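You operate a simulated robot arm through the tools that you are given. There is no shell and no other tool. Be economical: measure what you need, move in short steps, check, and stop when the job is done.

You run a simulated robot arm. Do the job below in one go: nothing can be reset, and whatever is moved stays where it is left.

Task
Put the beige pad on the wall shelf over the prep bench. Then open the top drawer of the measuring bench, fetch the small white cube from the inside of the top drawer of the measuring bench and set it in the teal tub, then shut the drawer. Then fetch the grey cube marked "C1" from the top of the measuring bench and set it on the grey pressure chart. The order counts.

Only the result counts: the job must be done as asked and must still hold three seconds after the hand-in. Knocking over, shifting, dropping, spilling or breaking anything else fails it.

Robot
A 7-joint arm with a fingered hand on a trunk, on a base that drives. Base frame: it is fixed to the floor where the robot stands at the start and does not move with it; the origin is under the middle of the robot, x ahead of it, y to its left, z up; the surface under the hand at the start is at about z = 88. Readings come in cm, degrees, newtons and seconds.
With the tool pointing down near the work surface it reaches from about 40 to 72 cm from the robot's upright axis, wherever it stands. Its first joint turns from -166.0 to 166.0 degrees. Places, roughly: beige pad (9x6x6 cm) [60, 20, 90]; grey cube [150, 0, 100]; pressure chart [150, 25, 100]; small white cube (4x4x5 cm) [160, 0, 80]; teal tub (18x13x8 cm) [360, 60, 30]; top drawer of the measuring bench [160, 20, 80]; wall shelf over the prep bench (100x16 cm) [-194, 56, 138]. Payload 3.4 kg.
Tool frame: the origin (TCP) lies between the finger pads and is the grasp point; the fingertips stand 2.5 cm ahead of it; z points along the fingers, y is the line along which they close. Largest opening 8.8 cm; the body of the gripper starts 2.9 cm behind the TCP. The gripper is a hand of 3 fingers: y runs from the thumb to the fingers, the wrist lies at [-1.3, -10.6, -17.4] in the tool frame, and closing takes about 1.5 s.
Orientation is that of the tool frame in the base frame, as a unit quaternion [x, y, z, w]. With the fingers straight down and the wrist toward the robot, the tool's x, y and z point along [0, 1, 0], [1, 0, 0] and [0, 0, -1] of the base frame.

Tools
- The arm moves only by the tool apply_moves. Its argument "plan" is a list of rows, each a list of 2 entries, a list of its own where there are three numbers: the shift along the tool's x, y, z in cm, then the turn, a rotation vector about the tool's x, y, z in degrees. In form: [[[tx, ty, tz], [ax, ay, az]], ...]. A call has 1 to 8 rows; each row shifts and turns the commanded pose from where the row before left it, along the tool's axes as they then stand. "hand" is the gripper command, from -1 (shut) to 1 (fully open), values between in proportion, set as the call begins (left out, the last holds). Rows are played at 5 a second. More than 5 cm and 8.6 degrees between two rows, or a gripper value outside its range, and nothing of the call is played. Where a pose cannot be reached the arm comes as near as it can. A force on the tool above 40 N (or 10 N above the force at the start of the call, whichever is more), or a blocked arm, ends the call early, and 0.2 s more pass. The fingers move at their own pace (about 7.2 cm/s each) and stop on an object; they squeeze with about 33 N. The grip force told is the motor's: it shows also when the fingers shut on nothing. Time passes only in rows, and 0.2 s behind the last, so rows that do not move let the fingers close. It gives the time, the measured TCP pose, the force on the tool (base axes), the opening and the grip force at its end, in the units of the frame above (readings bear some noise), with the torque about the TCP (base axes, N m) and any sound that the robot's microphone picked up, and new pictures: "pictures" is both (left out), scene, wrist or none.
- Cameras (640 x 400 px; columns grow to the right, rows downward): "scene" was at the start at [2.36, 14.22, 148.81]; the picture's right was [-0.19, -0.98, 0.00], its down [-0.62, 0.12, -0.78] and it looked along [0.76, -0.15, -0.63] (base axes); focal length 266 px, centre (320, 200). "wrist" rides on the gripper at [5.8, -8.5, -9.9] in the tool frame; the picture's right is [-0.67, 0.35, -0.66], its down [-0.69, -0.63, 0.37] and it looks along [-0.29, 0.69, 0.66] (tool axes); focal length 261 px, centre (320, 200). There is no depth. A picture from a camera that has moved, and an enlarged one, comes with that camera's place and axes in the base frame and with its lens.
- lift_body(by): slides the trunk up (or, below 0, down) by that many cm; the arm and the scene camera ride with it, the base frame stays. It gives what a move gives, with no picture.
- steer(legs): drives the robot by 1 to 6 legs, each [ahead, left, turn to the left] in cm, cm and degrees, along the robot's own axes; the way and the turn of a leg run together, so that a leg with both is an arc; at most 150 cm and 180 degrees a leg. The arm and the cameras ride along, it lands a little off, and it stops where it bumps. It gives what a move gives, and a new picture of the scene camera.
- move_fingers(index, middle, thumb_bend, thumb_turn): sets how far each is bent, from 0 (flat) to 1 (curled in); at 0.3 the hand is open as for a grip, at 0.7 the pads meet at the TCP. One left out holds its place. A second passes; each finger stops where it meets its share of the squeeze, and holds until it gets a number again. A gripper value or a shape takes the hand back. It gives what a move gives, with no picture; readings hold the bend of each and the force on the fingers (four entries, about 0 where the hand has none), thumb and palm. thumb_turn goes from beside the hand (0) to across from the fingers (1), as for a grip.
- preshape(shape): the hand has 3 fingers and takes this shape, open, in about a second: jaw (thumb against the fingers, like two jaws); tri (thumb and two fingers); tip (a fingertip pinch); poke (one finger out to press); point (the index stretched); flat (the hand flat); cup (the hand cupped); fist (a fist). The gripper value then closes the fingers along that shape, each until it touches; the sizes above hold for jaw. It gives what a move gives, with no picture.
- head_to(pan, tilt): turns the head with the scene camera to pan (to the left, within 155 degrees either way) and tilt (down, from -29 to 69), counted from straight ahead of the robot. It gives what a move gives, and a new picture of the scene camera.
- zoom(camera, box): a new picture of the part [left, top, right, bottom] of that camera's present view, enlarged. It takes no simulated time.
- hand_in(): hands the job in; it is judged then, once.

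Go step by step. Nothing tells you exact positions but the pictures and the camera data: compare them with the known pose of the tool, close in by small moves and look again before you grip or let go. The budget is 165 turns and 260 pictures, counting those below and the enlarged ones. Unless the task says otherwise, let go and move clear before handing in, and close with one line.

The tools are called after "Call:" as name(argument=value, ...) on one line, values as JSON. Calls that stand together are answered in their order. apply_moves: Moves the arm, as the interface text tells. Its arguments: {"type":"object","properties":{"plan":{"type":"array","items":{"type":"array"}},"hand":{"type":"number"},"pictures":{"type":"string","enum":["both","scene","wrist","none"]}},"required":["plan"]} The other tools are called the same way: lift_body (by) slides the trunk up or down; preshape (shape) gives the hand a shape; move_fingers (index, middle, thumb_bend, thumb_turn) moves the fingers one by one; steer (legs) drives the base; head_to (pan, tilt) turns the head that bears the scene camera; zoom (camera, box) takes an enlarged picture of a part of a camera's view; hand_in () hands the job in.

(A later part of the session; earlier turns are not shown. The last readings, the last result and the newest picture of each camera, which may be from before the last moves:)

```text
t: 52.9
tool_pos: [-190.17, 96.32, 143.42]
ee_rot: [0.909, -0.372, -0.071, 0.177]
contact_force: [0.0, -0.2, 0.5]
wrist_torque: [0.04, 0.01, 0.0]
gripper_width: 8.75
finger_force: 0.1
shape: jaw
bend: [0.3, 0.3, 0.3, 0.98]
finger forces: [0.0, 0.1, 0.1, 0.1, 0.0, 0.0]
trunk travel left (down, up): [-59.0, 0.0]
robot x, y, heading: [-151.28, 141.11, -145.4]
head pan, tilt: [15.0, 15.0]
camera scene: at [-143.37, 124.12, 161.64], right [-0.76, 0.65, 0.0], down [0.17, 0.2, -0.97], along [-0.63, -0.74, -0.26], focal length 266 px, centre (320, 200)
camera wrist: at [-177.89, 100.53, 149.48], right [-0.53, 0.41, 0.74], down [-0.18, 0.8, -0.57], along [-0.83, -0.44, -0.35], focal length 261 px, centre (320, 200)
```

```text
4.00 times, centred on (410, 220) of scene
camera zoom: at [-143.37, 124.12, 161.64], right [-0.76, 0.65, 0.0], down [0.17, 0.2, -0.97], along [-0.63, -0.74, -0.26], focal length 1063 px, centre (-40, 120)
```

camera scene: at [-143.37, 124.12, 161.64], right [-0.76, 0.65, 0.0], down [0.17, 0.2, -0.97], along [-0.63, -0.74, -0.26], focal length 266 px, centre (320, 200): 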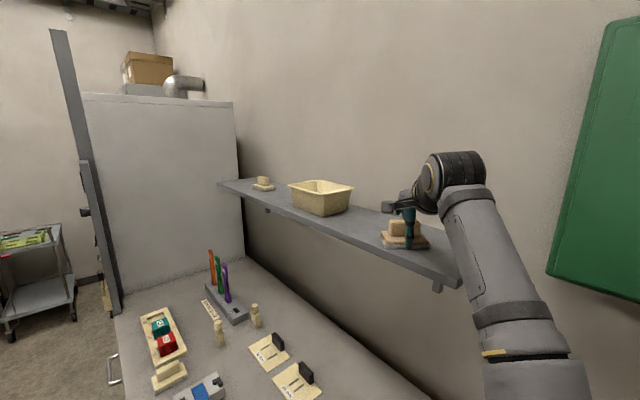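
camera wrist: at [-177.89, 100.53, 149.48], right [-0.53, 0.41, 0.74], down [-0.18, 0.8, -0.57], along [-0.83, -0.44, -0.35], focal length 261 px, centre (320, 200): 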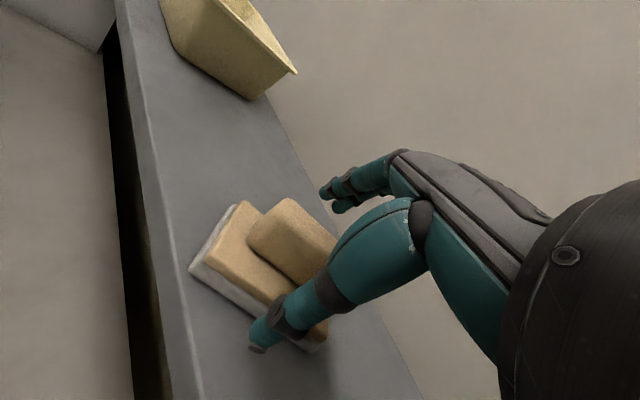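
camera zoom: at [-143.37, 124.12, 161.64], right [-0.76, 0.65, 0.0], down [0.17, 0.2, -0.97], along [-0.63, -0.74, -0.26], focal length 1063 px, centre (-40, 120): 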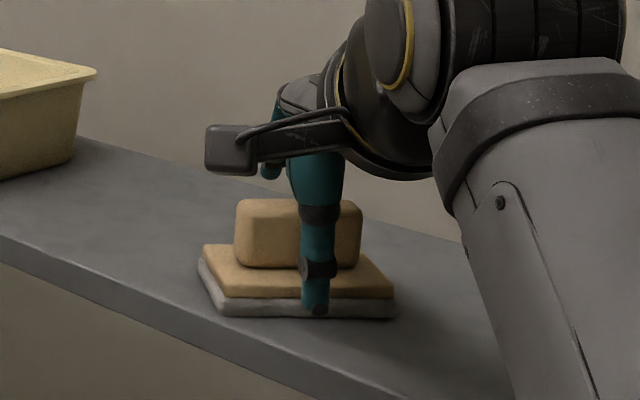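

The pad lies flat on the shelf and is released. I back out along the fingers.

Call:
apply_moves(plan=[[[0, 0, -2], [0, 0, 0]], [[0, 0, -3], [0, 0, 0]], [[0, -1, -3], [0, 0, 0]], [[0, -5, 0], [0, 0, 0]], [[0, -5, 0], [0, 0, 0]], [[0, -5, 0], [0, 0, 0]]])

```text
t: 54.3
tool_pos: [-176.41, 109.69, 141.75]
ee_rot: [0.909, -0.371, -0.072, 0.176]
contact_force: [0.5, -1.0, -0.5]
wrist_torque: [-0.02, 0.03, 0.01]
gripper_width: 8.78
finger_force: 0.0
shape: jaw
bend: [0.3, 0.3, 0.3, 0.98]
finger forces: [0.0, 0.1, 0.0, 0.0, 0.0, 0.0]
out of reach, approached as far as the arm can: row 1, 2, 3
trunk travel left (down, up): [-59.0, 0.0]
robot x, y, heading: [-151.29, 140.68, -145.2]
head pan, tilt: [15.0, 15.0]
camera scene: at [-143.32, 124.15, 161.64], right [-0.76, 0.65, 0.0], down [0.17, 0.2, -0.97], along [-0.63, -0.74, -0.26], focal length 266 px, centre (320, 200)
camera wrist: at [-164.29, 113.9, 147.73], right [-0.53, 0.41, 0.74], down [-0.18, 0.8, -0.58], along [-0.83, -0.44, -0.35], focal length 261 px, centre (320, 200)
```

scene: 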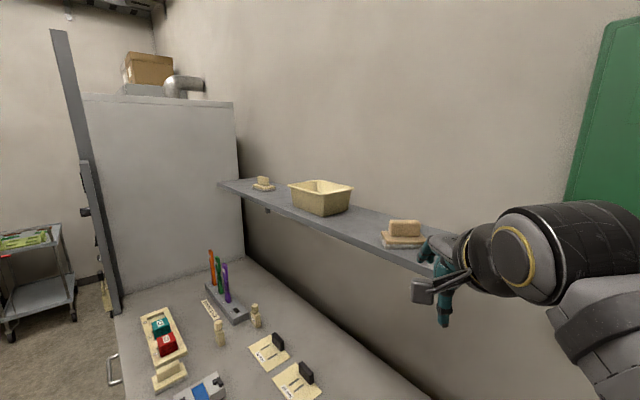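
wrist: 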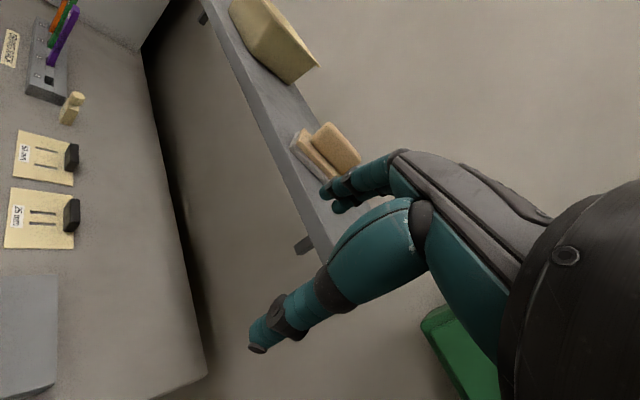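

The pad rests on the shelf. I back away from the shelf and turn toward the measuring bench.

Call:
steer(legs=[[-14.4, -1.6, 0], [-57.9, 21.7, 0], [0, 0, 145]])

Call:
head_to(pan=-15, tilt=15)

```text
t: 64.7
tool_pos: [-41.1, 177.04, 141.74]
ee_rot: [0.627, 0.755, 0.147, 0.123]
contact_force: [-0.3, 1.2, -1.2]
wrist_torque: [-0.02, -0.01, -0.03]
gripper_width: 8.76
finger_force: 0.1
shape: jaw
bend: [0.3, 0.3, 0.3, 0.98]
finger forces: [0.1, 0.0, 0.1, 0.0, 0.0, 0.1]
trunk travel left (down, up): [-59.0, 0.0]
robot x, y, heading: [-79.93, 165.74, -0.2]
head pan, tilt: [15.0, 15.0]
camera scene: at [-76.6, 184.16, 161.64], right [0.25, -0.97, 0.0], down [-0.25, -0.07, -0.97], along [0.93, 0.24, -0.26], focal length 266 px, centre (320, 200)
```

scene: 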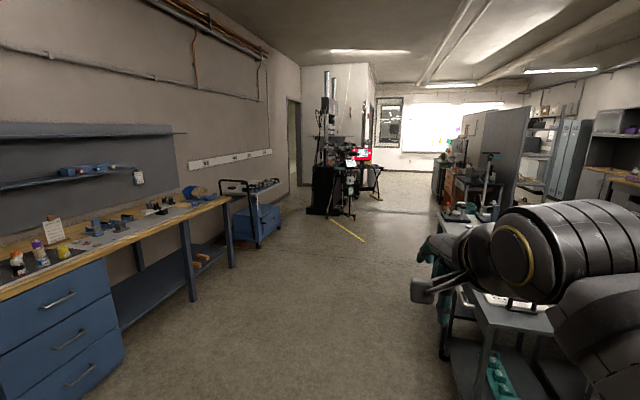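

```text
t: 65.7
tool_pos: [-41.07, 176.96, 141.76]
ee_rot: [0.627, 0.755, 0.148, 0.121]
contact_force: [0.0, 0.0, 0.4]
wrist_torque: [0.04, 0.0, 0.0]
gripper_width: 8.8
finger_force: 0.0
shape: jaw
bend: [0.3, 0.3, 0.3, 0.98]
finger forces: [0.0, 0.1, 0.1, 0.0, 0.0, 0.1]
trunk travel left (down, up): [-59.0, 0.0]
robot x, y, heading: [-79.48, 165.77, -0.3]
head pan, tilt: [-15.0, 15.0]
camera scene: at [-76.62, 179.33, 161.64], right [-0.26, -0.96, 0.0], down [-0.25, 0.07, -0.97], along [0.93, -0.25, -0.26], focal length 266 px, centre (320, 200)
```

scene: 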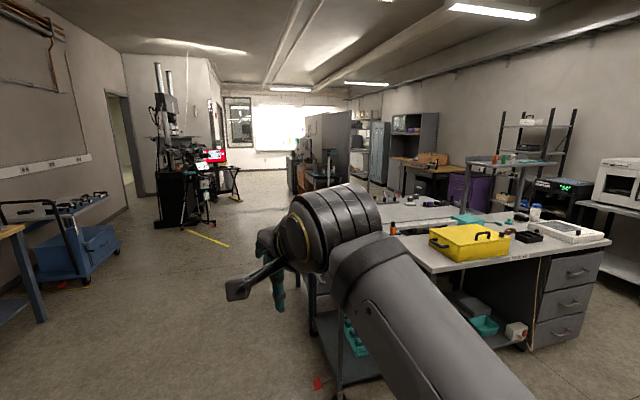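

Call:
steer(legs=[[150, 0, 0], [90, 0, 0]])

Call:
head_to(pan=-70, tilt=30)

```text
t: 70.7
tool_pos: [59.97, 174.09, 141.73]
ee_rot: [0.655, 0.732, 0.142, 0.126]
contact_force: [-0.1, -1.1, -0.5]
wrist_torque: [0.03, -0.01, 0.02]
gripper_width: 8.78
finger_force: 0.0
shape: jaw
bend: [0.3, 0.3, 0.3, 0.98]
finger forces: [0.0, 0.1, 0.0, 0.0, 0.1, 0.0]
trunk travel left (down, up): [-59.0, 0.0]
robot x, y, heading: [20.4, 165.84, -4.6]
head pan, tilt: [-15.0, 15.0]
stopped in leg 1: the robot was blocked; the commanded pose is now the measured one
camera scene: at [24.55, 179.1, 161.65], right [-0.34, -0.94, 0.0], down [-0.24, 0.09, -0.97], along [0.91, -0.32, -0.26], focal length 266 px, centre (320, 200)
```

scene: 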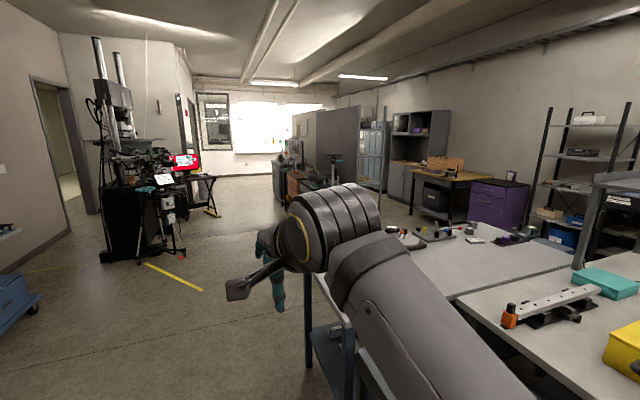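

```text
t: 71.9
tool_pos: [59.88, 174.07, 141.64]
ee_rot: [0.654, 0.732, 0.142, 0.126]
contact_force: [0.0, -0.5, 0.2]
wrist_torque: [-0.03, -0.02, -0.02]
gripper_width: 8.76
finger_force: 0.0
shape: jaw
bend: [0.3, 0.3, 0.3, 0.98]
finger forces: [0.1, 0.1, 0.1, 0.0, 0.0, 0.1]
trunk travel left (down, up): [-59.0, 0.0]
robot x, y, heading: [20.64, 165.96, -4.6]
head pan, tilt: [-70.0, 30.0]
camera scene: at [18.25, 173.54, 159.22], right [-0.96, -0.27, 0.0], down [-0.13, 0.48, -0.87], along [0.23, -0.83, -0.5], focal length 266 px, centre (320, 200)
```

scene: 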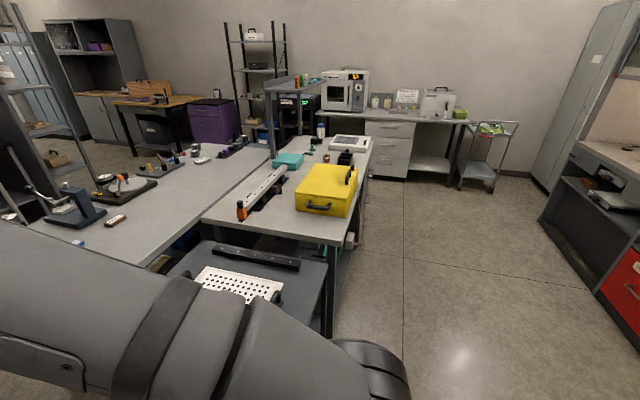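

The base touched the side cart's corner, so I back off a little and swing wider to the left.

Call:
steer(legs=[[-6, 3, 0], [0, 30, 4.6]])

Call:
head_to(pan=-50, tilt=40)

```text
t: 74.5
tool_pos: [54.69, 210.68, 141.66]
ee_rot: [0.625, 0.757, 0.147, 0.121]
contact_force: [-0.5, 0.8, 0.4]
wrist_torque: [-0.04, -0.01, -0.04]
gripper_width: 8.74
finger_force: 0.1
shape: jaw
bend: [0.3, 0.3, 0.3, 0.98]
finger forces: [0.0, 0.0, 0.1, 0.0, 0.1, 0.0]
trunk travel left (down, up): [-59.0, 0.0]
robot x, y, heading: [15.91, 199.08, -0.3]
head pan, tilt: [-70.0, 30.0]
camera scene: at [13.15, 206.85, 159.21], right [-0.94, -0.34, 0.0], down [-0.17, 0.47, -0.87], along [0.29, -0.81, -0.5], focal length 266 px, centre (320, 200)
```

scene: 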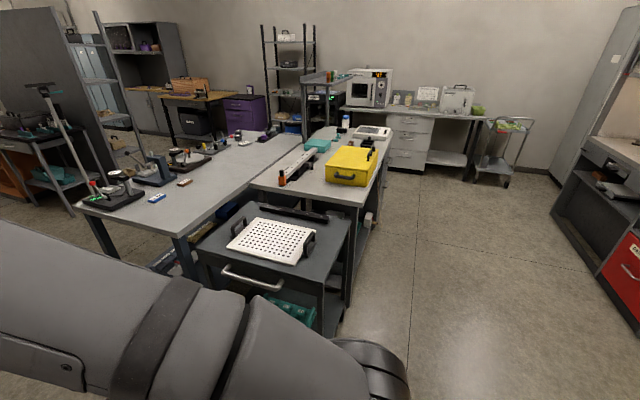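

```text
t: 75.4
tool_pos: [54.7, 210.73, 141.64]
ee_rot: [0.625, 0.757, 0.146, 0.12]
contact_force: [-0.5, -0.8, -0.4]
wrist_torque: [-0.01, -0.02, -0.02]
gripper_width: 8.78
finger_force: 0.0
shape: jaw
bend: [0.3, 0.3, 0.3, 0.98]
finger forces: [0.0, 0.0, 0.0, 0.0, 0.0, 0.0]
trunk travel left (down, up): [-59.0, 0.0]
robot x, y, heading: [16.06, 199.31, -0.2]
head pan, tilt: [-50.0, 40.0]
camera scene: at [15.52, 208.73, 157.69], right [-0.77, -0.64, 0.0], down [-0.41, 0.49, -0.77], along [0.49, -0.59, -0.64], focal length 266 px, centre (320, 200)
```

scene: 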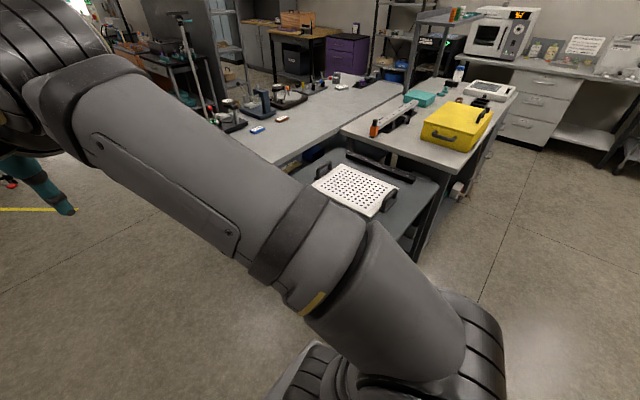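

Call:
steer(legs=[[150, 0, 0], [70, 0, 0]])

Call:
head_to(pan=-110, tilt=30)

Call:
head_to(pan=-50, tilt=25)

```text
t: 86.2
tool_pos: [274.87, 210.4, 141.56]
ee_rot: [0.625, 0.757, 0.146, 0.121]
contact_force: [-0.7, -0.1, -0.4]
wrist_torque: [-0.02, -0.01, 0.01]
gripper_width: 8.78
finger_force: 0.2
shape: jaw
bend: [0.3, 0.3, 0.3, 0.98]
finger forces: [0.1, 0.0, 0.1, 0.0, 0.1, 0.0]
trunk travel left (down, up): [-59.0, 0.0]
robot x, y, heading: [236.13, 199.07, -0.1]
head pan, tilt: [-50.0, 40.0]
camera scene: at [235.75, 208.49, 157.68], right [-0.77, -0.64, 0.0], down [-0.41, 0.49, -0.77], along [0.49, -0.59, -0.64], focal length 266 px, centre (320, 200)
```

scene: 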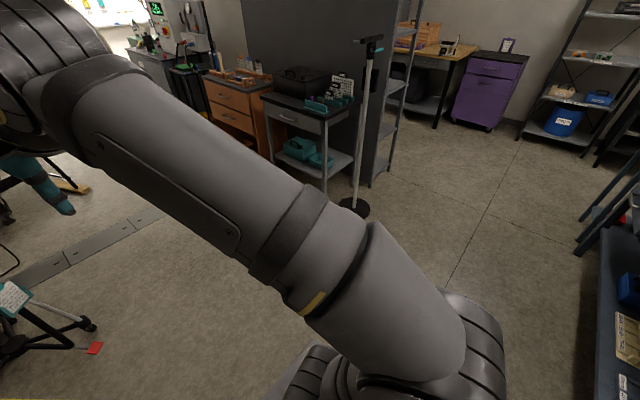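

```text
t: 87.5
tool_pos: [274.92, 210.42, 141.66]
ee_rot: [0.625, 0.757, 0.148, 0.121]
contact_force: [0.0, 0.3, 0.3]
wrist_torque: [0.02, -0.03, 0.0]
gripper_width: 8.76
finger_force: 0.1
shape: jaw
bend: [0.3, 0.3, 0.3, 0.98]
finger forces: [0.0, 0.1, 0.0, 0.0, 0.0, 0.0]
trunk travel left (down, up): [-59.0, 0.0]
robot x, y, heading: [236.44, 199.08, -0.1]
head pan, tilt: [-110.0, 30.0]
camera scene: at [227.15, 206.51, 159.22], right [-0.94, 0.34, 0.0], down [0.17, 0.47, -0.87], along [-0.3, -0.81, -0.5], focal length 266 px, centre (320, 200)
```

scene: 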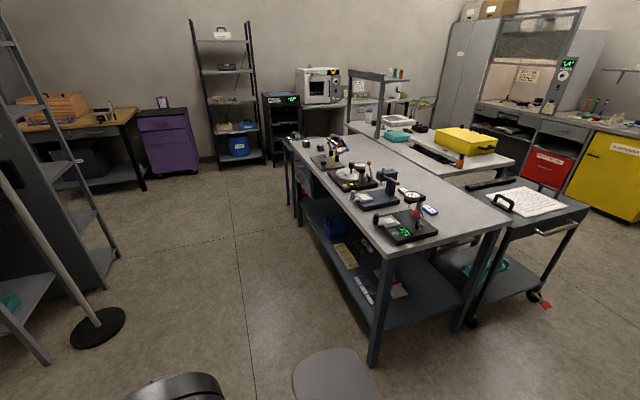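

```text
t: 88.8
tool_pos: [274.9, 210.45, 141.64]
ee_rot: [0.626, 0.757, 0.146, 0.121]
contact_force: [-1.1, -0.4, 0.3]
wrist_torque: [0.03, 0.01, -0.02]
gripper_width: 8.78
finger_force: 0.0
shape: jaw
bend: [0.3, 0.3, 0.3, 0.98]
finger forces: [0.1, 0.1, 0.0, 0.0, 0.0, 0.0]
trunk travel left (down, up): [-59.0, 0.0]
robot x, y, heading: [236.48, 199.46, 0.1]
head pan, tilt: [-50.0, 25.0]
camera scene: at [236.16, 207.94, 160.02], right [-0.77, -0.64, 0.0], down [-0.27, 0.32, -0.91], along [0.58, -0.7, -0.42], focal length 266 px, centre (320, 200)
```

scene: 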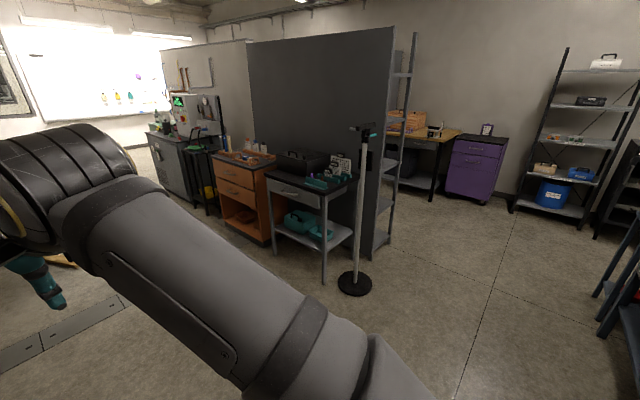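

The measuring bench's far edge is at x≈178, and its drawer unit is near y 0–30 facing the aisle at x>180. I drive down this aisle and turn to face the drawers.

Call:
steer(legs=[[0, 0, -90], [120, -5, 0]])

Call:
head_to(pan=30, tilt=35)

Call:
head_to(pan=-50, tilt=35)

```text
t: 98.7
tool_pos: [244.81, 41.12, 141.71]
ee_rot: [0.977, 0.098, 0.018, 0.189]
contact_force: [0.2, 0.0, -0.2]
wrist_torque: [-0.04, 0.0, 0.02]
gripper_width: 8.77
finger_force: 0.0
shape: jaw
bend: [0.3, 0.3, 0.3, 0.98]
finger forces: [0.0, 0.0, 0.0, 0.1, 0.0, 0.1]
trunk travel left (down, up): [-59.0, 0.0]
robot x, y, heading: [233.4, 79.35, -89.4]
head pan, tilt: [-50.0, 25.0]
camera scene: at [241.82, 79.9, 160.02], right [-0.65, 0.76, 0.0], down [0.32, 0.27, -0.91], along [-0.69, -0.59, -0.42], focal length 266 px, centre (320, 200)
```

scene: 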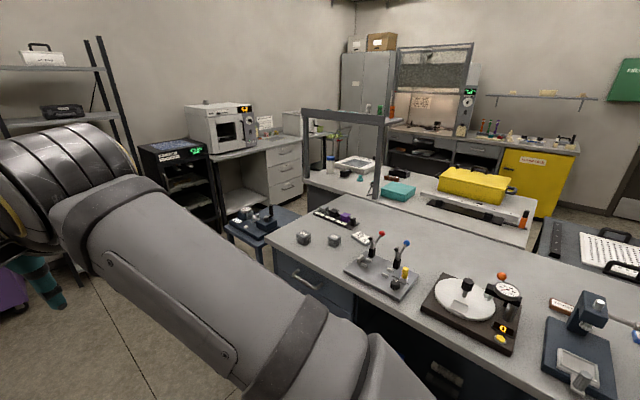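

```text
t: 100.2
tool_pos: [244.69, 41.23, 141.73]
ee_rot: [0.977, 0.098, 0.018, 0.189]
contact_force: [0.2, -0.5, 0.1]
wrist_torque: [-0.02, -0.01, -0.03]
gripper_width: 8.75
finger_force: 0.1
shape: jaw
bend: [0.3, 0.3, 0.3, 0.98]
finger forces: [0.0, 0.1, 0.1, 0.0, 0.0, 0.0]
trunk travel left (down, up): [-59.0, 0.0]
robot x, y, heading: [233.11, 79.73, -89.6]
head pan, tilt: [30.0, 35.0]
camera scene: at [253.29, 78.33, 158.44], right [-0.86, -0.51, 0.0], down [-0.29, 0.49, -0.82], along [0.42, -0.71, -0.57], focal length 266 px, centre (320, 200)
```

scene: 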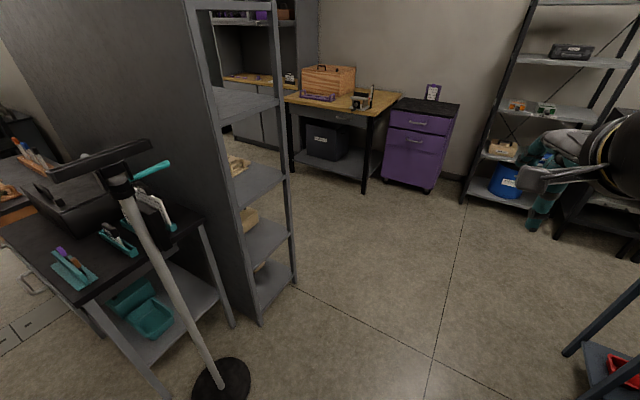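

```text
t: 101.7
tool_pos: [244.76, 41.14, 141.8]
ee_rot: [0.977, 0.099, 0.018, 0.189]
contact_force: [0.1, -0.7, -0.1]
wrist_torque: [-0.02, 0.0, 0.01]
gripper_width: 8.78
finger_force: 0.0
shape: jaw
bend: [0.3, 0.3, 0.3, 0.98]
finger forces: [0.0, 0.0, 0.1, 0.1, 0.0, 0.0]
trunk travel left (down, up): [-59.0, 0.0]
robot x, y, heading: [233.01, 79.61, -89.2]
head pan, tilt: [-50.0, 35.0]
camera scene: at [242.14, 80.19, 158.44], right [-0.65, 0.76, 0.0], down [0.44, 0.37, -0.82], along [-0.62, -0.53, -0.57], focal length 266 px, centre (320, 200)
```

scene: 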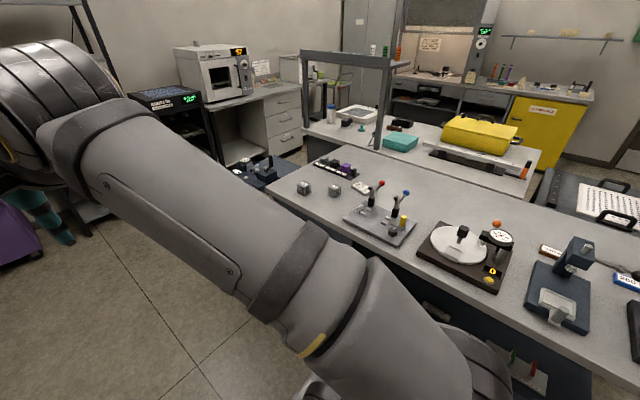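

Call:
steer(legs=[[62, 0, 0], [0, 0, -90]])

Call:
head_to(pan=0, tilt=40)

```text
t: 109.0
tool_pos: [195.06, 7.08, 141.69]
ee_rot: [0.759, -0.623, -0.12, 0.146]
contact_force: [-0.4, 0.7, -0.5]
wrist_torque: [0.02, -0.01, 0.01]
gripper_width: 8.78
finger_force: 0.0
shape: jaw
bend: [0.3, 0.3, 0.3, 0.98]
finger forces: [0.0, 0.0, 0.1, 0.0, 0.1, 0.0]
trunk travel left (down, up): [-59.0, 0.0]
robot x, y, heading: [233.6, 18.26, -179.7]
head pan, tilt: [-50.0, 35.0]
camera scene: at [233.94, 9.53, 158.44], right [0.76, 0.65, 0.0], down [0.37, -0.44, -0.82], along [-0.53, 0.62, -0.57], focal length 266 px, centre (320, 200)
```

scene: 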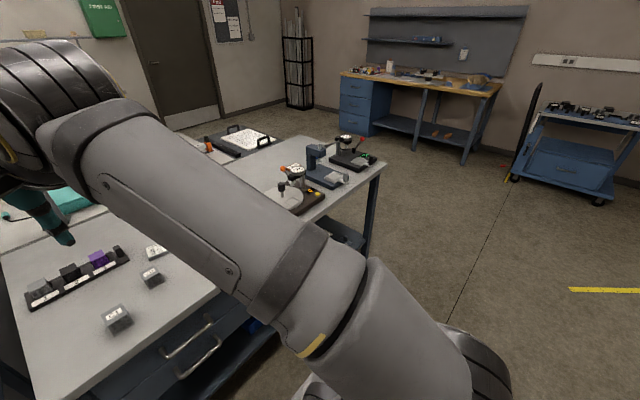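

```text
t: 110.2
tool_pos: [195.02, 6.88, 141.67]
ee_rot: [0.759, -0.623, -0.122, 0.147]
contact_force: [-0.6, 0.7, 0.1]
wrist_torque: [0.03, 0.0, 0.03]
gripper_width: 8.78
finger_force: 0.2
shape: jaw
bend: [0.3, 0.3, 0.3, 0.98]
finger forces: [0.0, 0.0, 0.0, 0.1, 0.1, 0.0]
trunk travel left (down, up): [-59.0, 0.0]
robot x, y, heading: [233.53, 18.28, -179.9]
head pan, tilt: [0.0, 40.0]
camera scene: at [231.14, 2.77, 157.69], right [-0.01, 1.0, 0.0], down [0.64, 0.0, -0.77], along [-0.77, 0.0, -0.64], focal length 266 px, centre (320, 200)
```

scene: 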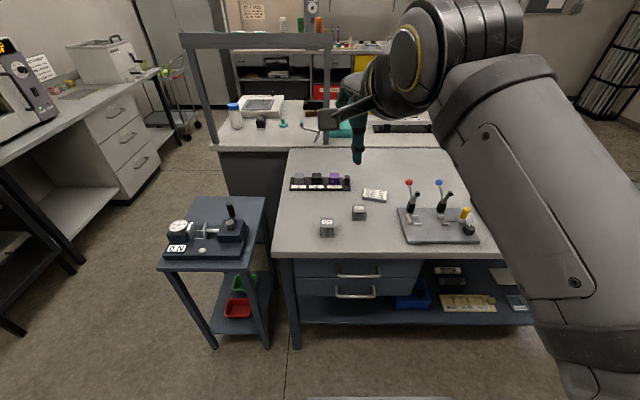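

I see the drawer unit straight ahead with two drawers, the two grey cubes and the chart tile on top. I lower the trunk for both reach and parallax, then look again.

Call:
lift_body(by=-25)

Call:
head_to(pan=0, tilt=30)

Call:
zoom(camera="scene", box=[270, 200, 430, 300])

```text
t: 112.8
tool_pos: [194.96, 6.96, 116.61]
ee_rot: [0.759, -0.622, -0.12, 0.148]
contact_force: [0.2, -1.6, 0.3]
wrist_torque: [-0.04, 0.0, 0.0]
gripper_width: 8.78
finger_force: 0.1
shape: jaw
bend: [0.3, 0.3, 0.3, 0.98]
finger forces: [0.0, 0.0, 0.0, 0.0, 0.1, 0.0]
trunk travel left (down, up): [-34.0, 25.0]
robot x, y, heading: [233.65, 18.11, -179.7]
head pan, tilt: [0.0, 40.0]
```

```text
t: 113.5
tool_pos: [195.0, 6.89, 116.63]
ee_rot: [0.759, -0.623, -0.12, 0.146]
contact_force: [-0.8, -0.7, -0.2]
wrist_torque: [0.03, -0.03, -0.02]
gripper_width: 8.77
finger_force: 0.3
shape: jaw
bend: [0.3, 0.3, 0.3, 0.98]
finger forces: [0.0, 0.0, 0.0, 0.0, 0.1, 0.1]
trunk travel left (down, up): [-34.0, 25.0]
robot x, y, heading: [233.57, 18.68, -179.6]
head pan, tilt: [0.0, 30.0]
camera scene: at [230.6, 2.76, 134.21], right [-0.01, 1.0, 0.0], down [0.5, 0.0, -0.87], along [-0.87, -0.01, -0.5], focal length 266 px, centre (320, 200)
```

scene: 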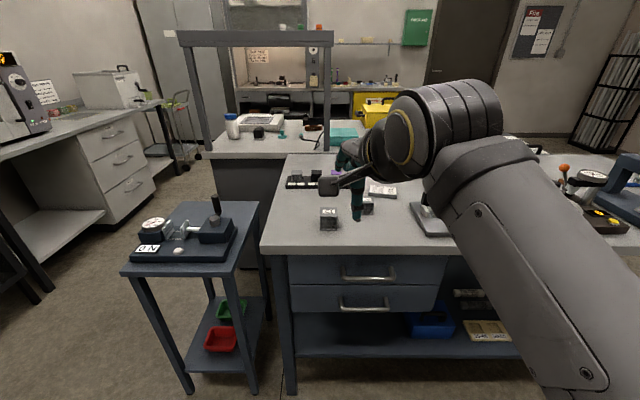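

```text
4.00 times, centred on (350, 250) of scene
camera zoom: at [230.6, 2.76, 134.21], right [-0.01, 1.0, 0.0], down [0.5, 0.0, -0.87], along [-0.87, -0.01, -0.5], focal length 1063 px, centre (200, 0)
```

zoom: 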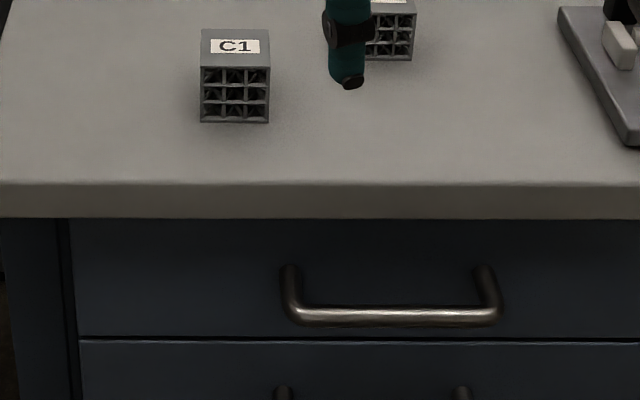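

C1 is the front cube, and the bench top is near z 90 with its edge at about x 178. The top handle is near [178.5, 16, 80]. I back off and pitch the hand to point forward.

Call:
steer(legs=[[-15, 0, 0]])

Call:
apply_moves(plan=[[[0, 0, 0], [-8.5, 0, 0]], [[0, 0, 0], [-8.5, 0, 0]], [[0, 0, 0], [-8.5, 0, 0]], [[0, 0, 0], [-8.5, 0, 0]], [[0, 0, 0], [-8.5, 0, 0]], [[0, 0, 0], [-8.5, 0, 0]], [[0, 0, 0], [-8.5, 0, 0]], [[0, 0, 0], [-8.5, 0, 0]]])

```text
t: 114.8
tool_pos: [209.99, 7.11, 116.69]
ee_rot: [0.759, -0.623, -0.121, 0.147]
contact_force: [-0.3, 0.2, 1.0]
wrist_torque: [-0.02, 0.01, -0.03]
gripper_width: 8.77
finger_force: 0.1
shape: jaw
bend: [0.3, 0.3, 0.3, 0.98]
finger forces: [0.1, 0.0, 0.1, 0.0, 0.1, 0.0]
trunk travel left (down, up): [-34.0, 25.0]
robot x, y, heading: [248.27, 18.64, -179.5]
head pan, tilt: [0.0, 30.0]
camera scene: at [245.47, 2.84, 134.22], right [-0.01, 1.0, 0.0], down [0.5, 0.0, -0.87], along [-0.87, 0.0, -0.5], focal length 266 px, centre (320, 200)
```

scene: 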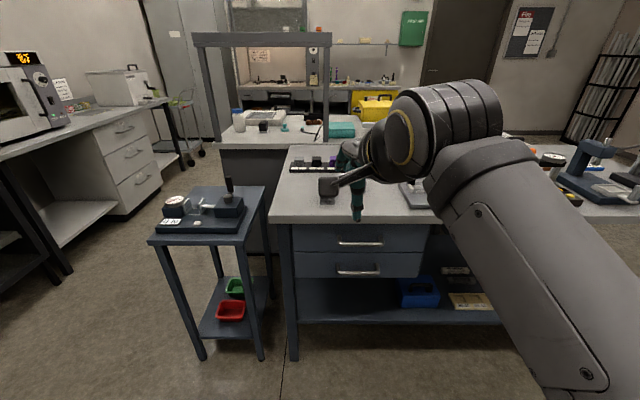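

```text
t: 115.9
tool_pos: [205.41, 6.42, 111.09]
ee_rot: [0.709, -0.584, -0.242, 0.311]
contact_force: [-0.2, 1.2, -0.1]
wrist_torque: [0.02, 0.01, 0.01]
gripper_width: 8.77
finger_force: 0.0
shape: jaw
bend: [0.3, 0.3, 0.3, 0.98]
finger forces: [0.0, 0.0, 0.1, 0.0, 0.1, 0.1]
trunk travel left (down, up): [-34.0, 25.0]
robot x, y, heading: [248.53, 18.21, -179.7]
head pan, tilt: [0.0, 30.0]
stopped in row 5: the arm was blocked; the commanded pose is now the measured one
camera scene: at [245.5, 2.86, 134.46], right [0.0, 1.0, 0.0], down [0.5, 0.0, -0.87], along [-0.87, 0.0, -0.5], focal length 266 px, centre (320, 200)
camera wrist: at [219.26, 3.48, 111.85], right [0.09, 0.72, 0.69], down [0.03, 0.69, -0.72], along [-1.0, 0.09, 0.04], focal length 261 px, centre (320, 200)
```

scene: 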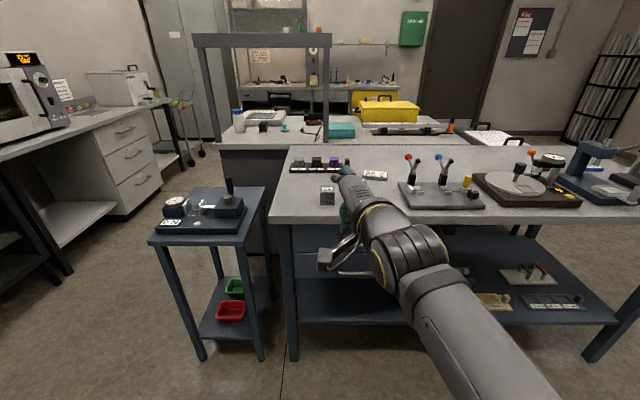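
wrist: 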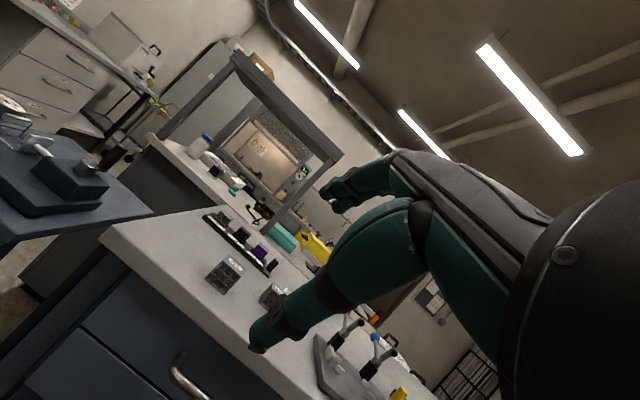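

Call:
apply_moves(plan=[[[-0.8, 3.7, 1.9], [0, 0, 0]], [[-0.8, 3.7, 1.9], [0, 0, 0]], [[-0.8, 3.7, 1.9], [0, 0, 0]], [[0, 0, 0], [-8.5, 0, 0]], [[0, 0, 0], [-8.5, 0, 0]], [[0, 0, 0], [-8.5, 0, 0]], [[0, 0, 0], [-8.5, 0, 0]], [[0, 0, 0], [-8.5, 0, 0]]])

```text
t: 117.7
tool_pos: [193.55, 6.53, 114.91]
ee_rot: [0.548, -0.455, -0.437, 0.549]
contact_force: [0.6, 0.6, -0.5]
wrist_torque: [0.02, -0.01, -0.02]
gripper_width: 8.78
finger_force: 0.2
shape: jaw
bend: [0.3, 0.3, 0.3, 0.98]
finger forces: [0.0, 0.0, 0.0, 0.0, 0.0, 0.1]
trunk travel left (down, up): [-34.0, 25.0]
robot x, y, heading: [248.28, 18.35, -179.7]
head pan, tilt: [0.0, 30.0]
camera scene: at [245.47, 2.84, 134.22], right [-0.01, 1.0, 0.0], down [0.5, 0.0, -0.87], along [-0.87, 0.0, -0.5], focal length 266 px, centre (320, 200)
camera wrist: at [204.44, 2.68, 106.73], right [0.5, 0.79, 0.34], down [-0.49, 0.59, -0.65], along [-0.72, 0.16, 0.68], focal length 261 px, centre (320, 200)
```

scene: 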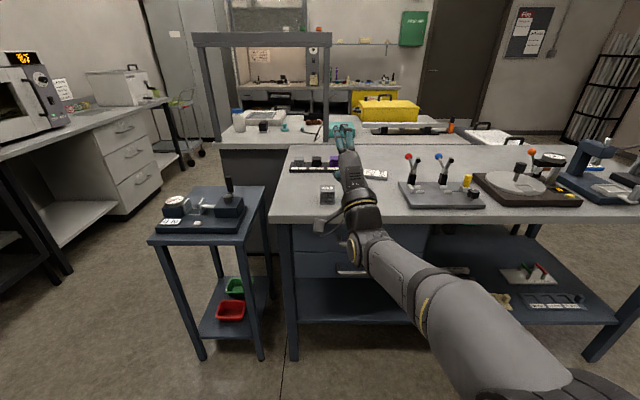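
wrist: 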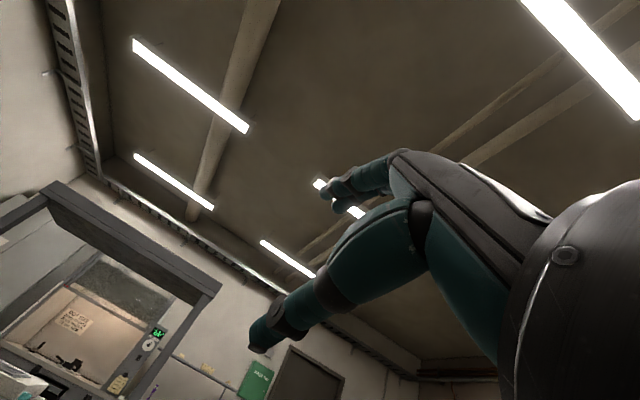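

Triangulation puts the handle bar at about [178.6, 15.3, 80], running along y. I square the hand up, shift sideways and go down in front of it.

Call:
apply_moves(plan=[[[0, 0, 0], [0, -6, 0]], [[0, 0, 0], [0, -5.8, 0]], [[-4.4, 0, 0], [0, 0, 0]], [[-4.4, 0, 0], [0, 0, 0]], [[0, -5, 0], [0, 0, 0]], [[0, -5, 0], [0, 0, 0]], [[0, -5, 0], [0, 0, 0]]], pictures="scene")

```text
t: 119.3
tool_pos: [193.81, 15.09, 99.8]
ee_rot: [-0.5, 0.51, 0.492, -0.499]
contact_force: [-0.6, -0.4, -0.1]
wrist_torque: [-0.01, -0.01, 0.0]
gripper_width: 8.77
finger_force: 0.1
shape: jaw
bend: [0.3, 0.3, 0.3, 0.98]
finger forces: [0.0, 0.0, 0.0, 0.0, 0.1, 0.0]
trunk travel left (down, up): [-34.0, 25.0]
robot x, y, heading: [248.69, 18.63, -179.6]
head pan, tilt: [0.0, 30.0]
camera scene: at [245.48, 2.84, 134.22], right [0.0, 1.0, 0.0], down [0.5, 0.0, -0.87], along [-0.87, 0.0, -0.5], focal length 266 px, centre (320, 200)
```

scene: 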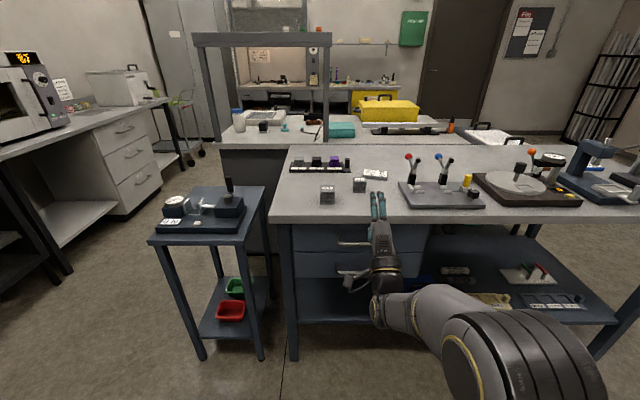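

Call:
apply_moves(plan=[[[0, -5, 0], [0, 0, 0]], [[0, -5, 0], [0, 0, 0]], [[0, -5, 0], [0, 0, 0]], [[-0.5, -4.8, 0], [0, 0, 0]], [[0, 0, 0], [0, 0, 0]]], hand=0.3)

Call:
zoom(camera="scene", box=[280, 200, 440, 300])

```text
t: 120.5
tool_pos: [193.93, 15.03, 79.99]
ee_rot: [-0.5, 0.509, 0.492, -0.499]
contact_force: [0.9, 0.0, -0.8]
wrist_torque: [0.0, 0.02, 0.0]
gripper_width: 5.73
finger_force: 0.0
shape: jaw
bend: [0.28, 0.39, 0.61, 1.0]
finger forces: [0.0, 0.0, 0.0, 0.0, 0.1, 0.0]
trunk travel left (down, up): [-34.0, 25.0]
robot x, y, heading: [248.72, 18.31, -179.8]
head pan, tilt: [0.0, 30.0]
camera scene: at [245.46, 2.8, 134.21], right [-0.01, 1.0, 0.0], down [0.5, 0.0, -0.87], along [-0.87, 0.0, -0.5], focal length 266 px, centre (320, 200)
camera wrist: at [204.0, 9.22, 71.75], right [0.65, 0.67, 0.35], down [-0.35, 0.68, -0.65], along [-0.67, 0.3, 0.68], focal length 261 px, centre (320, 200)
```

scene: 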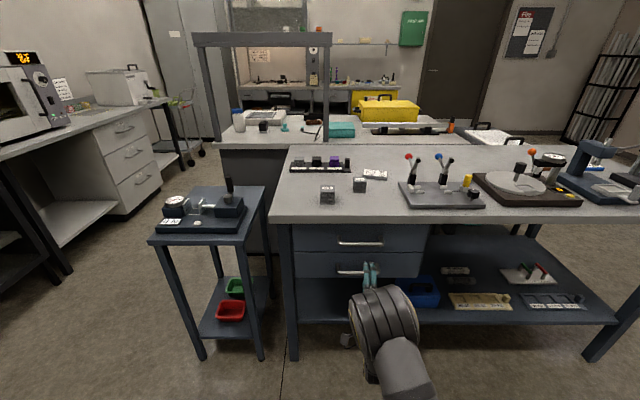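
wrist: 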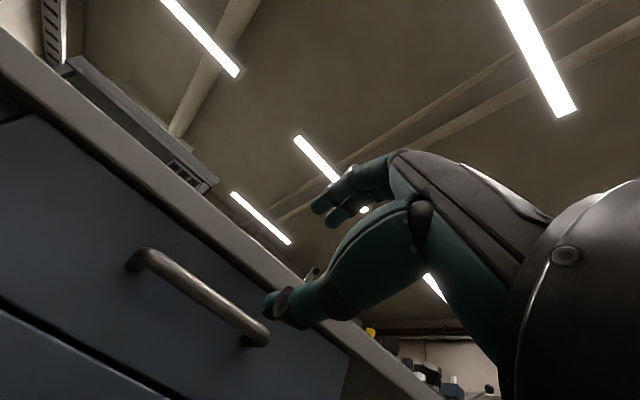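

```text
4.00 times, centred on (360, 250) of scene
camera zoom: at [245.46, 2.8, 134.21], right [-0.01, 1.0, 0.0], down [0.5, 0.0, -0.87], along [-0.87, 0.0, -0.5], focal length 1063 px, centre (160, 0)
```

zoom: 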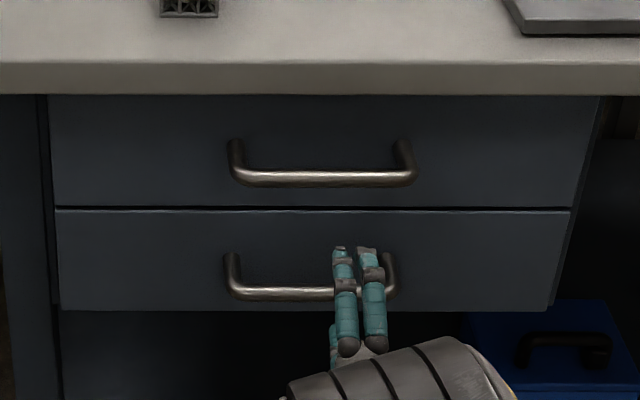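

The wrist view refines the bar to about x 178, z 78.9, standing 4 cm off the drawer face. I open and move in level.

Call:
apply_moves(plan=[[[-0.6, -1.1, 4], [0, 0, 0]], [[0, 0, 4], [0, 0, 0]], [[0, 0, 3], [0, 0, 0]], [[0, 0, 0], [0, 0, 0]], [[0, 0, 0], [0, 0, 0]]], hand=1)

Call:
zoom(camera="scene", box=[300, 210, 420, 285])

```text
t: 121.7
tool_pos: [183.15, 15.69, 78.67]
ee_rot: [-0.499, 0.51, 0.492, -0.498]
contact_force: [-0.4, -0.1, 0.4]
wrist_torque: [0.01, 0.0, 0.01]
gripper_width: 8.77
finger_force: 0.0
shape: jaw
bend: [0.3, 0.3, 0.3, 0.98]
finger forces: [0.0, 0.1, 0.0, 0.0, 0.0, 0.0]
trunk travel left (down, up): [-34.0, 25.0]
robot x, y, heading: [248.29, 18.6, -179.7]
head pan, tilt: [0.0, 30.0]
camera scene: at [245.47, 2.84, 134.22], right [-0.01, 1.0, 0.0], down [0.5, 0.0, -0.87], along [-0.87, 0.0, -0.5], focal length 266 px, centre (320, 200)
camera wrist: at [193.14, 9.8, 70.48], right [0.65, 0.67, 0.35], down [-0.35, 0.68, -0.65], along [-0.67, 0.3, 0.68], focal length 261 px, centre (320, 200)
```

scene: 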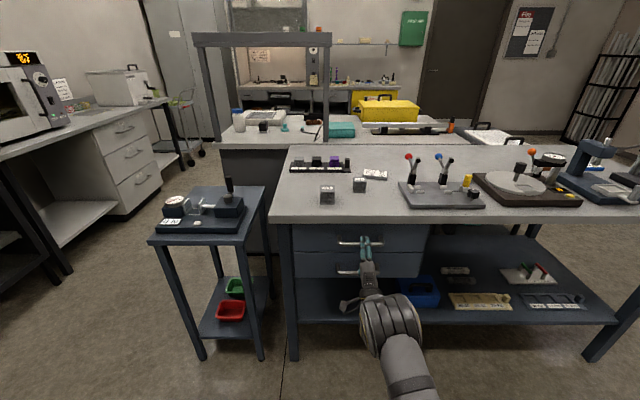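
wrist: 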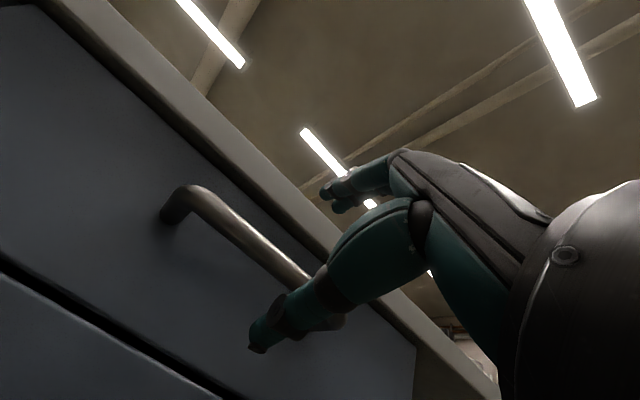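

```text
5.33 times, centred on (360, 248) of scene
camera zoom: at [245.47, 2.84, 134.22], right [-0.01, 1.0, 0.0], down [0.5, 0.0, -0.87], along [-0.87, 0.0, -0.5], focal length 1417 px, centre (107, -53)
```

zoom: 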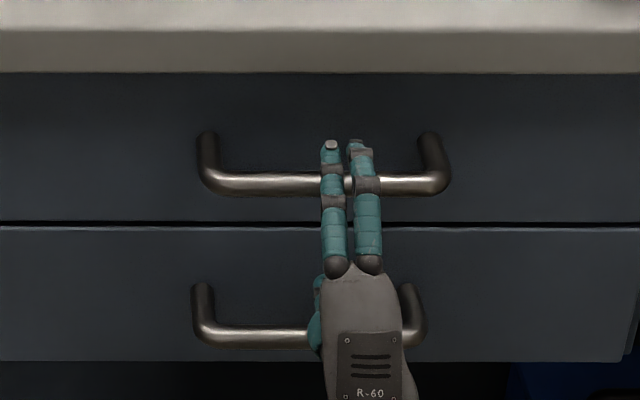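

Call:
apply_moves(plan=[[[0, 0, 2.5], [0, 0, 0]], [[0, 0, 2.0], [0, 0, 0]], [[0, 0, 0], [0, 0, 0]]], pictures="wrist")

Call:
apply_moves(plan=[[[0, 0, 0], [0, 0, 0]], [[0, 0, 0], [0, 0, 0]], [[0, 0, 0], [0, 0, 0]], [[0, 0, 0], [0, 0, 0]], [[0, 0, 0], [0, 0, 0]], [[0, 0, 0], [0, 0, 0]], [[0, 0, 0], [0, 0, 0]], [[0, 0, 0], [0, 0, 0]]], hand=-1)

```text
t: 122.5
tool_pos: [178.69, 15.64, 78.65]
ee_rot: [-0.5, 0.509, 0.491, -0.499]
contact_force: [0.7, -0.9, 0.3]
wrist_torque: [0.0, 0.03, 0.02]
gripper_width: 8.74
finger_force: 0.0
shape: jaw
bend: [0.3, 0.3, 0.3, 0.98]
finger forces: [0.0, 0.1, 0.0, 0.0, 0.0, 0.0]
trunk travel left (down, up): [-34.0, 25.0]
robot x, y, heading: [248.2, 18.31, -179.7]
head pan, tilt: [0.0, 30.0]
camera wrist: at [188.64, 9.81, 70.41], right [0.65, 0.67, 0.35], down [-0.35, 0.68, -0.65], along [-0.67, 0.3, 0.68], focal length 261 px, centre (320, 200)
```

wrist: 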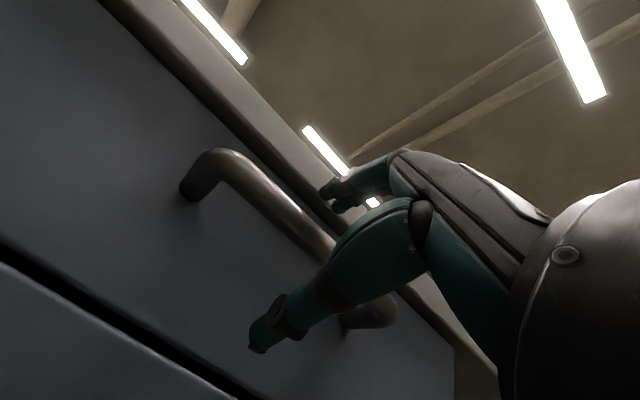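

```text
t: 124.3
tool_pos: [178.62, 15.74, 78.6]
ee_rot: [-0.5, 0.51, 0.492, -0.498]
contact_force: [-2.5, -0.2, -6.8]
wrist_torque: [-0.05, -0.04, 0.01]
gripper_width: 0.75
finger_force: 32.9
shape: jaw
bend: [0.73, 0.71, 0.77, 1.0]
finger forces: [16.3, 4.7, 0.1, 0.0, 26.9, 0.1]
trunk travel left (down, up): [-34.0, 25.0]
robot x, y, heading: [248.25, 18.78, -179.8]
head pan, tilt: [0.0, 30.0]
camera scene: at [245.36, 2.84, 134.21], right [-0.01, 1.0, 0.0], down [0.5, 0.0, -0.87], along [-0.87, 0.0, -0.5], focal length 266 px, centre (320, 200)
camera wrist: at [188.62, 9.8, 70.33], right [0.65, 0.67, 0.35], down [-0.35, 0.68, -0.65], along [-0.67, 0.3, 0.68], focal length 261 px, centre (320, 200)
```

scene: 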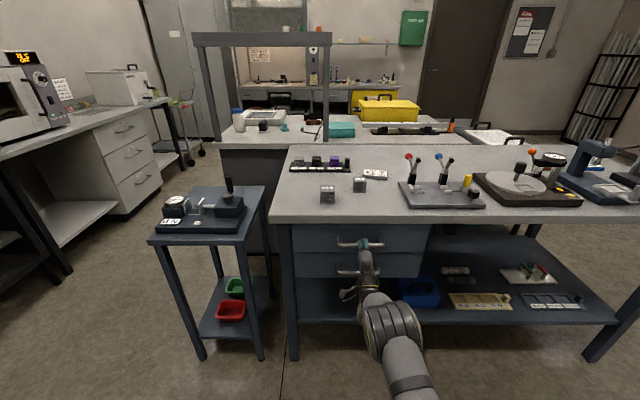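
wrist: 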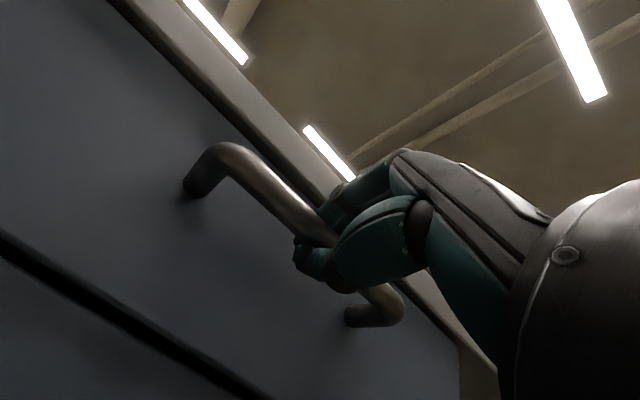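

The bar is held between thumb and fingers. I pull the drawer a little with the arm to feel it.

Call:
apply_moves(plan=[[[0, 0, -1.5], [0, 0, 0]], [[0, 0, -2], [0, 0, 0]], [[0, 0, -2], [0, 0, 0]], [[0, 0, -2], [0, 0, 0]], [[0, 0, -2], [0, 0, 0]]], pictures="scene")

```text
t: 125.5
tool_pos: [188.02, 15.65, 78.6]
ee_rot: [-0.501, 0.51, 0.491, -0.498]
contact_force: [0.3, -3.0, -16.5]
wrist_torque: [-0.03, -0.14, 0.05]
gripper_width: 0.73
finger_force: 32.8
shape: jaw
bend: [0.73, 0.72, 0.77, 1.0]
finger forces: [2.3, 0.0, 0.1, 0.0, 29.9, 0.0]
trunk travel left (down, up): [-34.0, 25.0]
robot x, y, heading: [248.3, 18.78, -179.7]
head pan, tilt: [0.0, 30.0]
camera scene: at [245.28, 2.8, 134.2], right [-0.01, 1.0, 0.0], down [0.5, 0.0, -0.87], along [-0.87, 0.0, -0.5], focal length 266 px, centre (320, 200)
```

scene: 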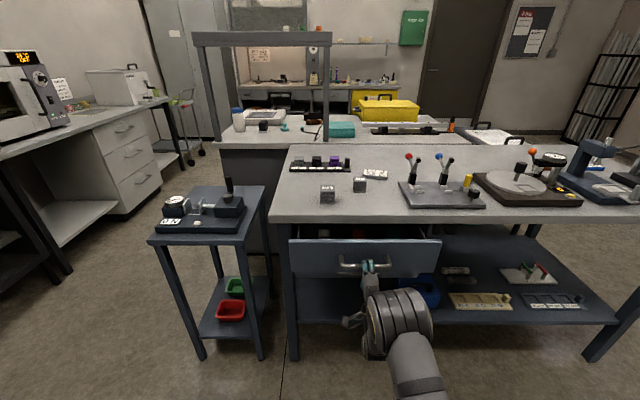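

The drawer slides out with the hand. I continue by backing the base, which keeps the arm's shape.

Call:
steer(legs=[[-14, 0, 0]])

```text
t: 126.8
tool_pos: [201.9, 15.82, 78.76]
ee_rot: [-0.501, 0.509, 0.492, -0.499]
contact_force: [0.0, -2.7, -14.8]
wrist_torque: [-0.06, -0.05, 0.04]
gripper_width: 0.76
finger_force: 32.6
shape: jaw
bend: [0.73, 0.72, 0.77, 1.0]
finger forces: [1.6, 0.0, 0.1, 0.1, 31.2, 0.0]
trunk travel left (down, up): [-34.0, 25.0]
robot x, y, heading: [262.05, 18.65, -179.7]
head pan, tilt: [0.0, 30.0]
camera scene: at [259.2, 2.87, 134.21], right [-0.01, 1.0, 0.0], down [0.5, 0.0, -0.87], along [-0.87, 0.0, -0.5], focal length 266 px, centre (320, 200)
```

scene: 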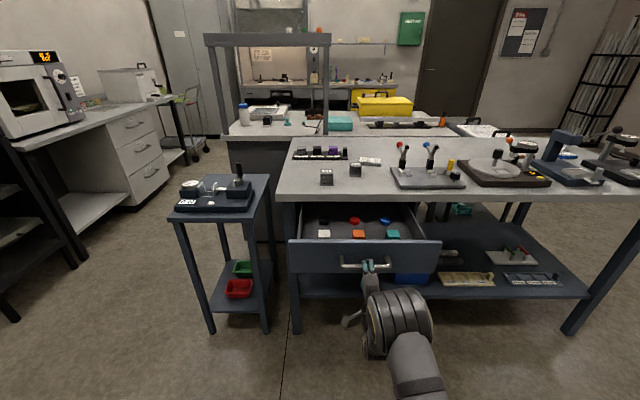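

Call:
zoom(camera="scene", box=[285, 190, 445, 290])

```text
4.00 times, centred on (365, 240) of scene
camera zoom: at [259.2, 2.87, 134.21], right [-0.01, 1.0, 0.0], down [0.5, 0.0, -0.87], along [-0.87, 0.0, -0.5], focal length 1063 px, centre (140, 40)
```

zoom: 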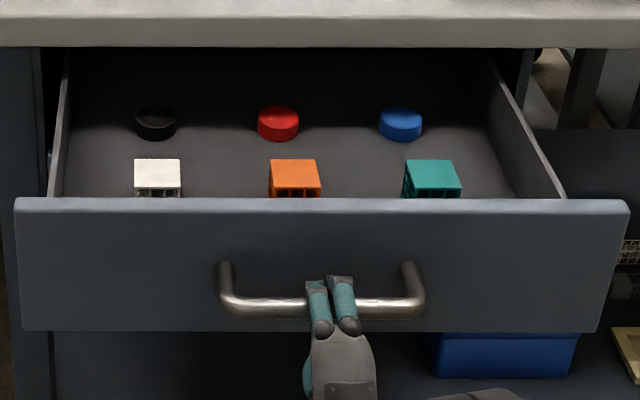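

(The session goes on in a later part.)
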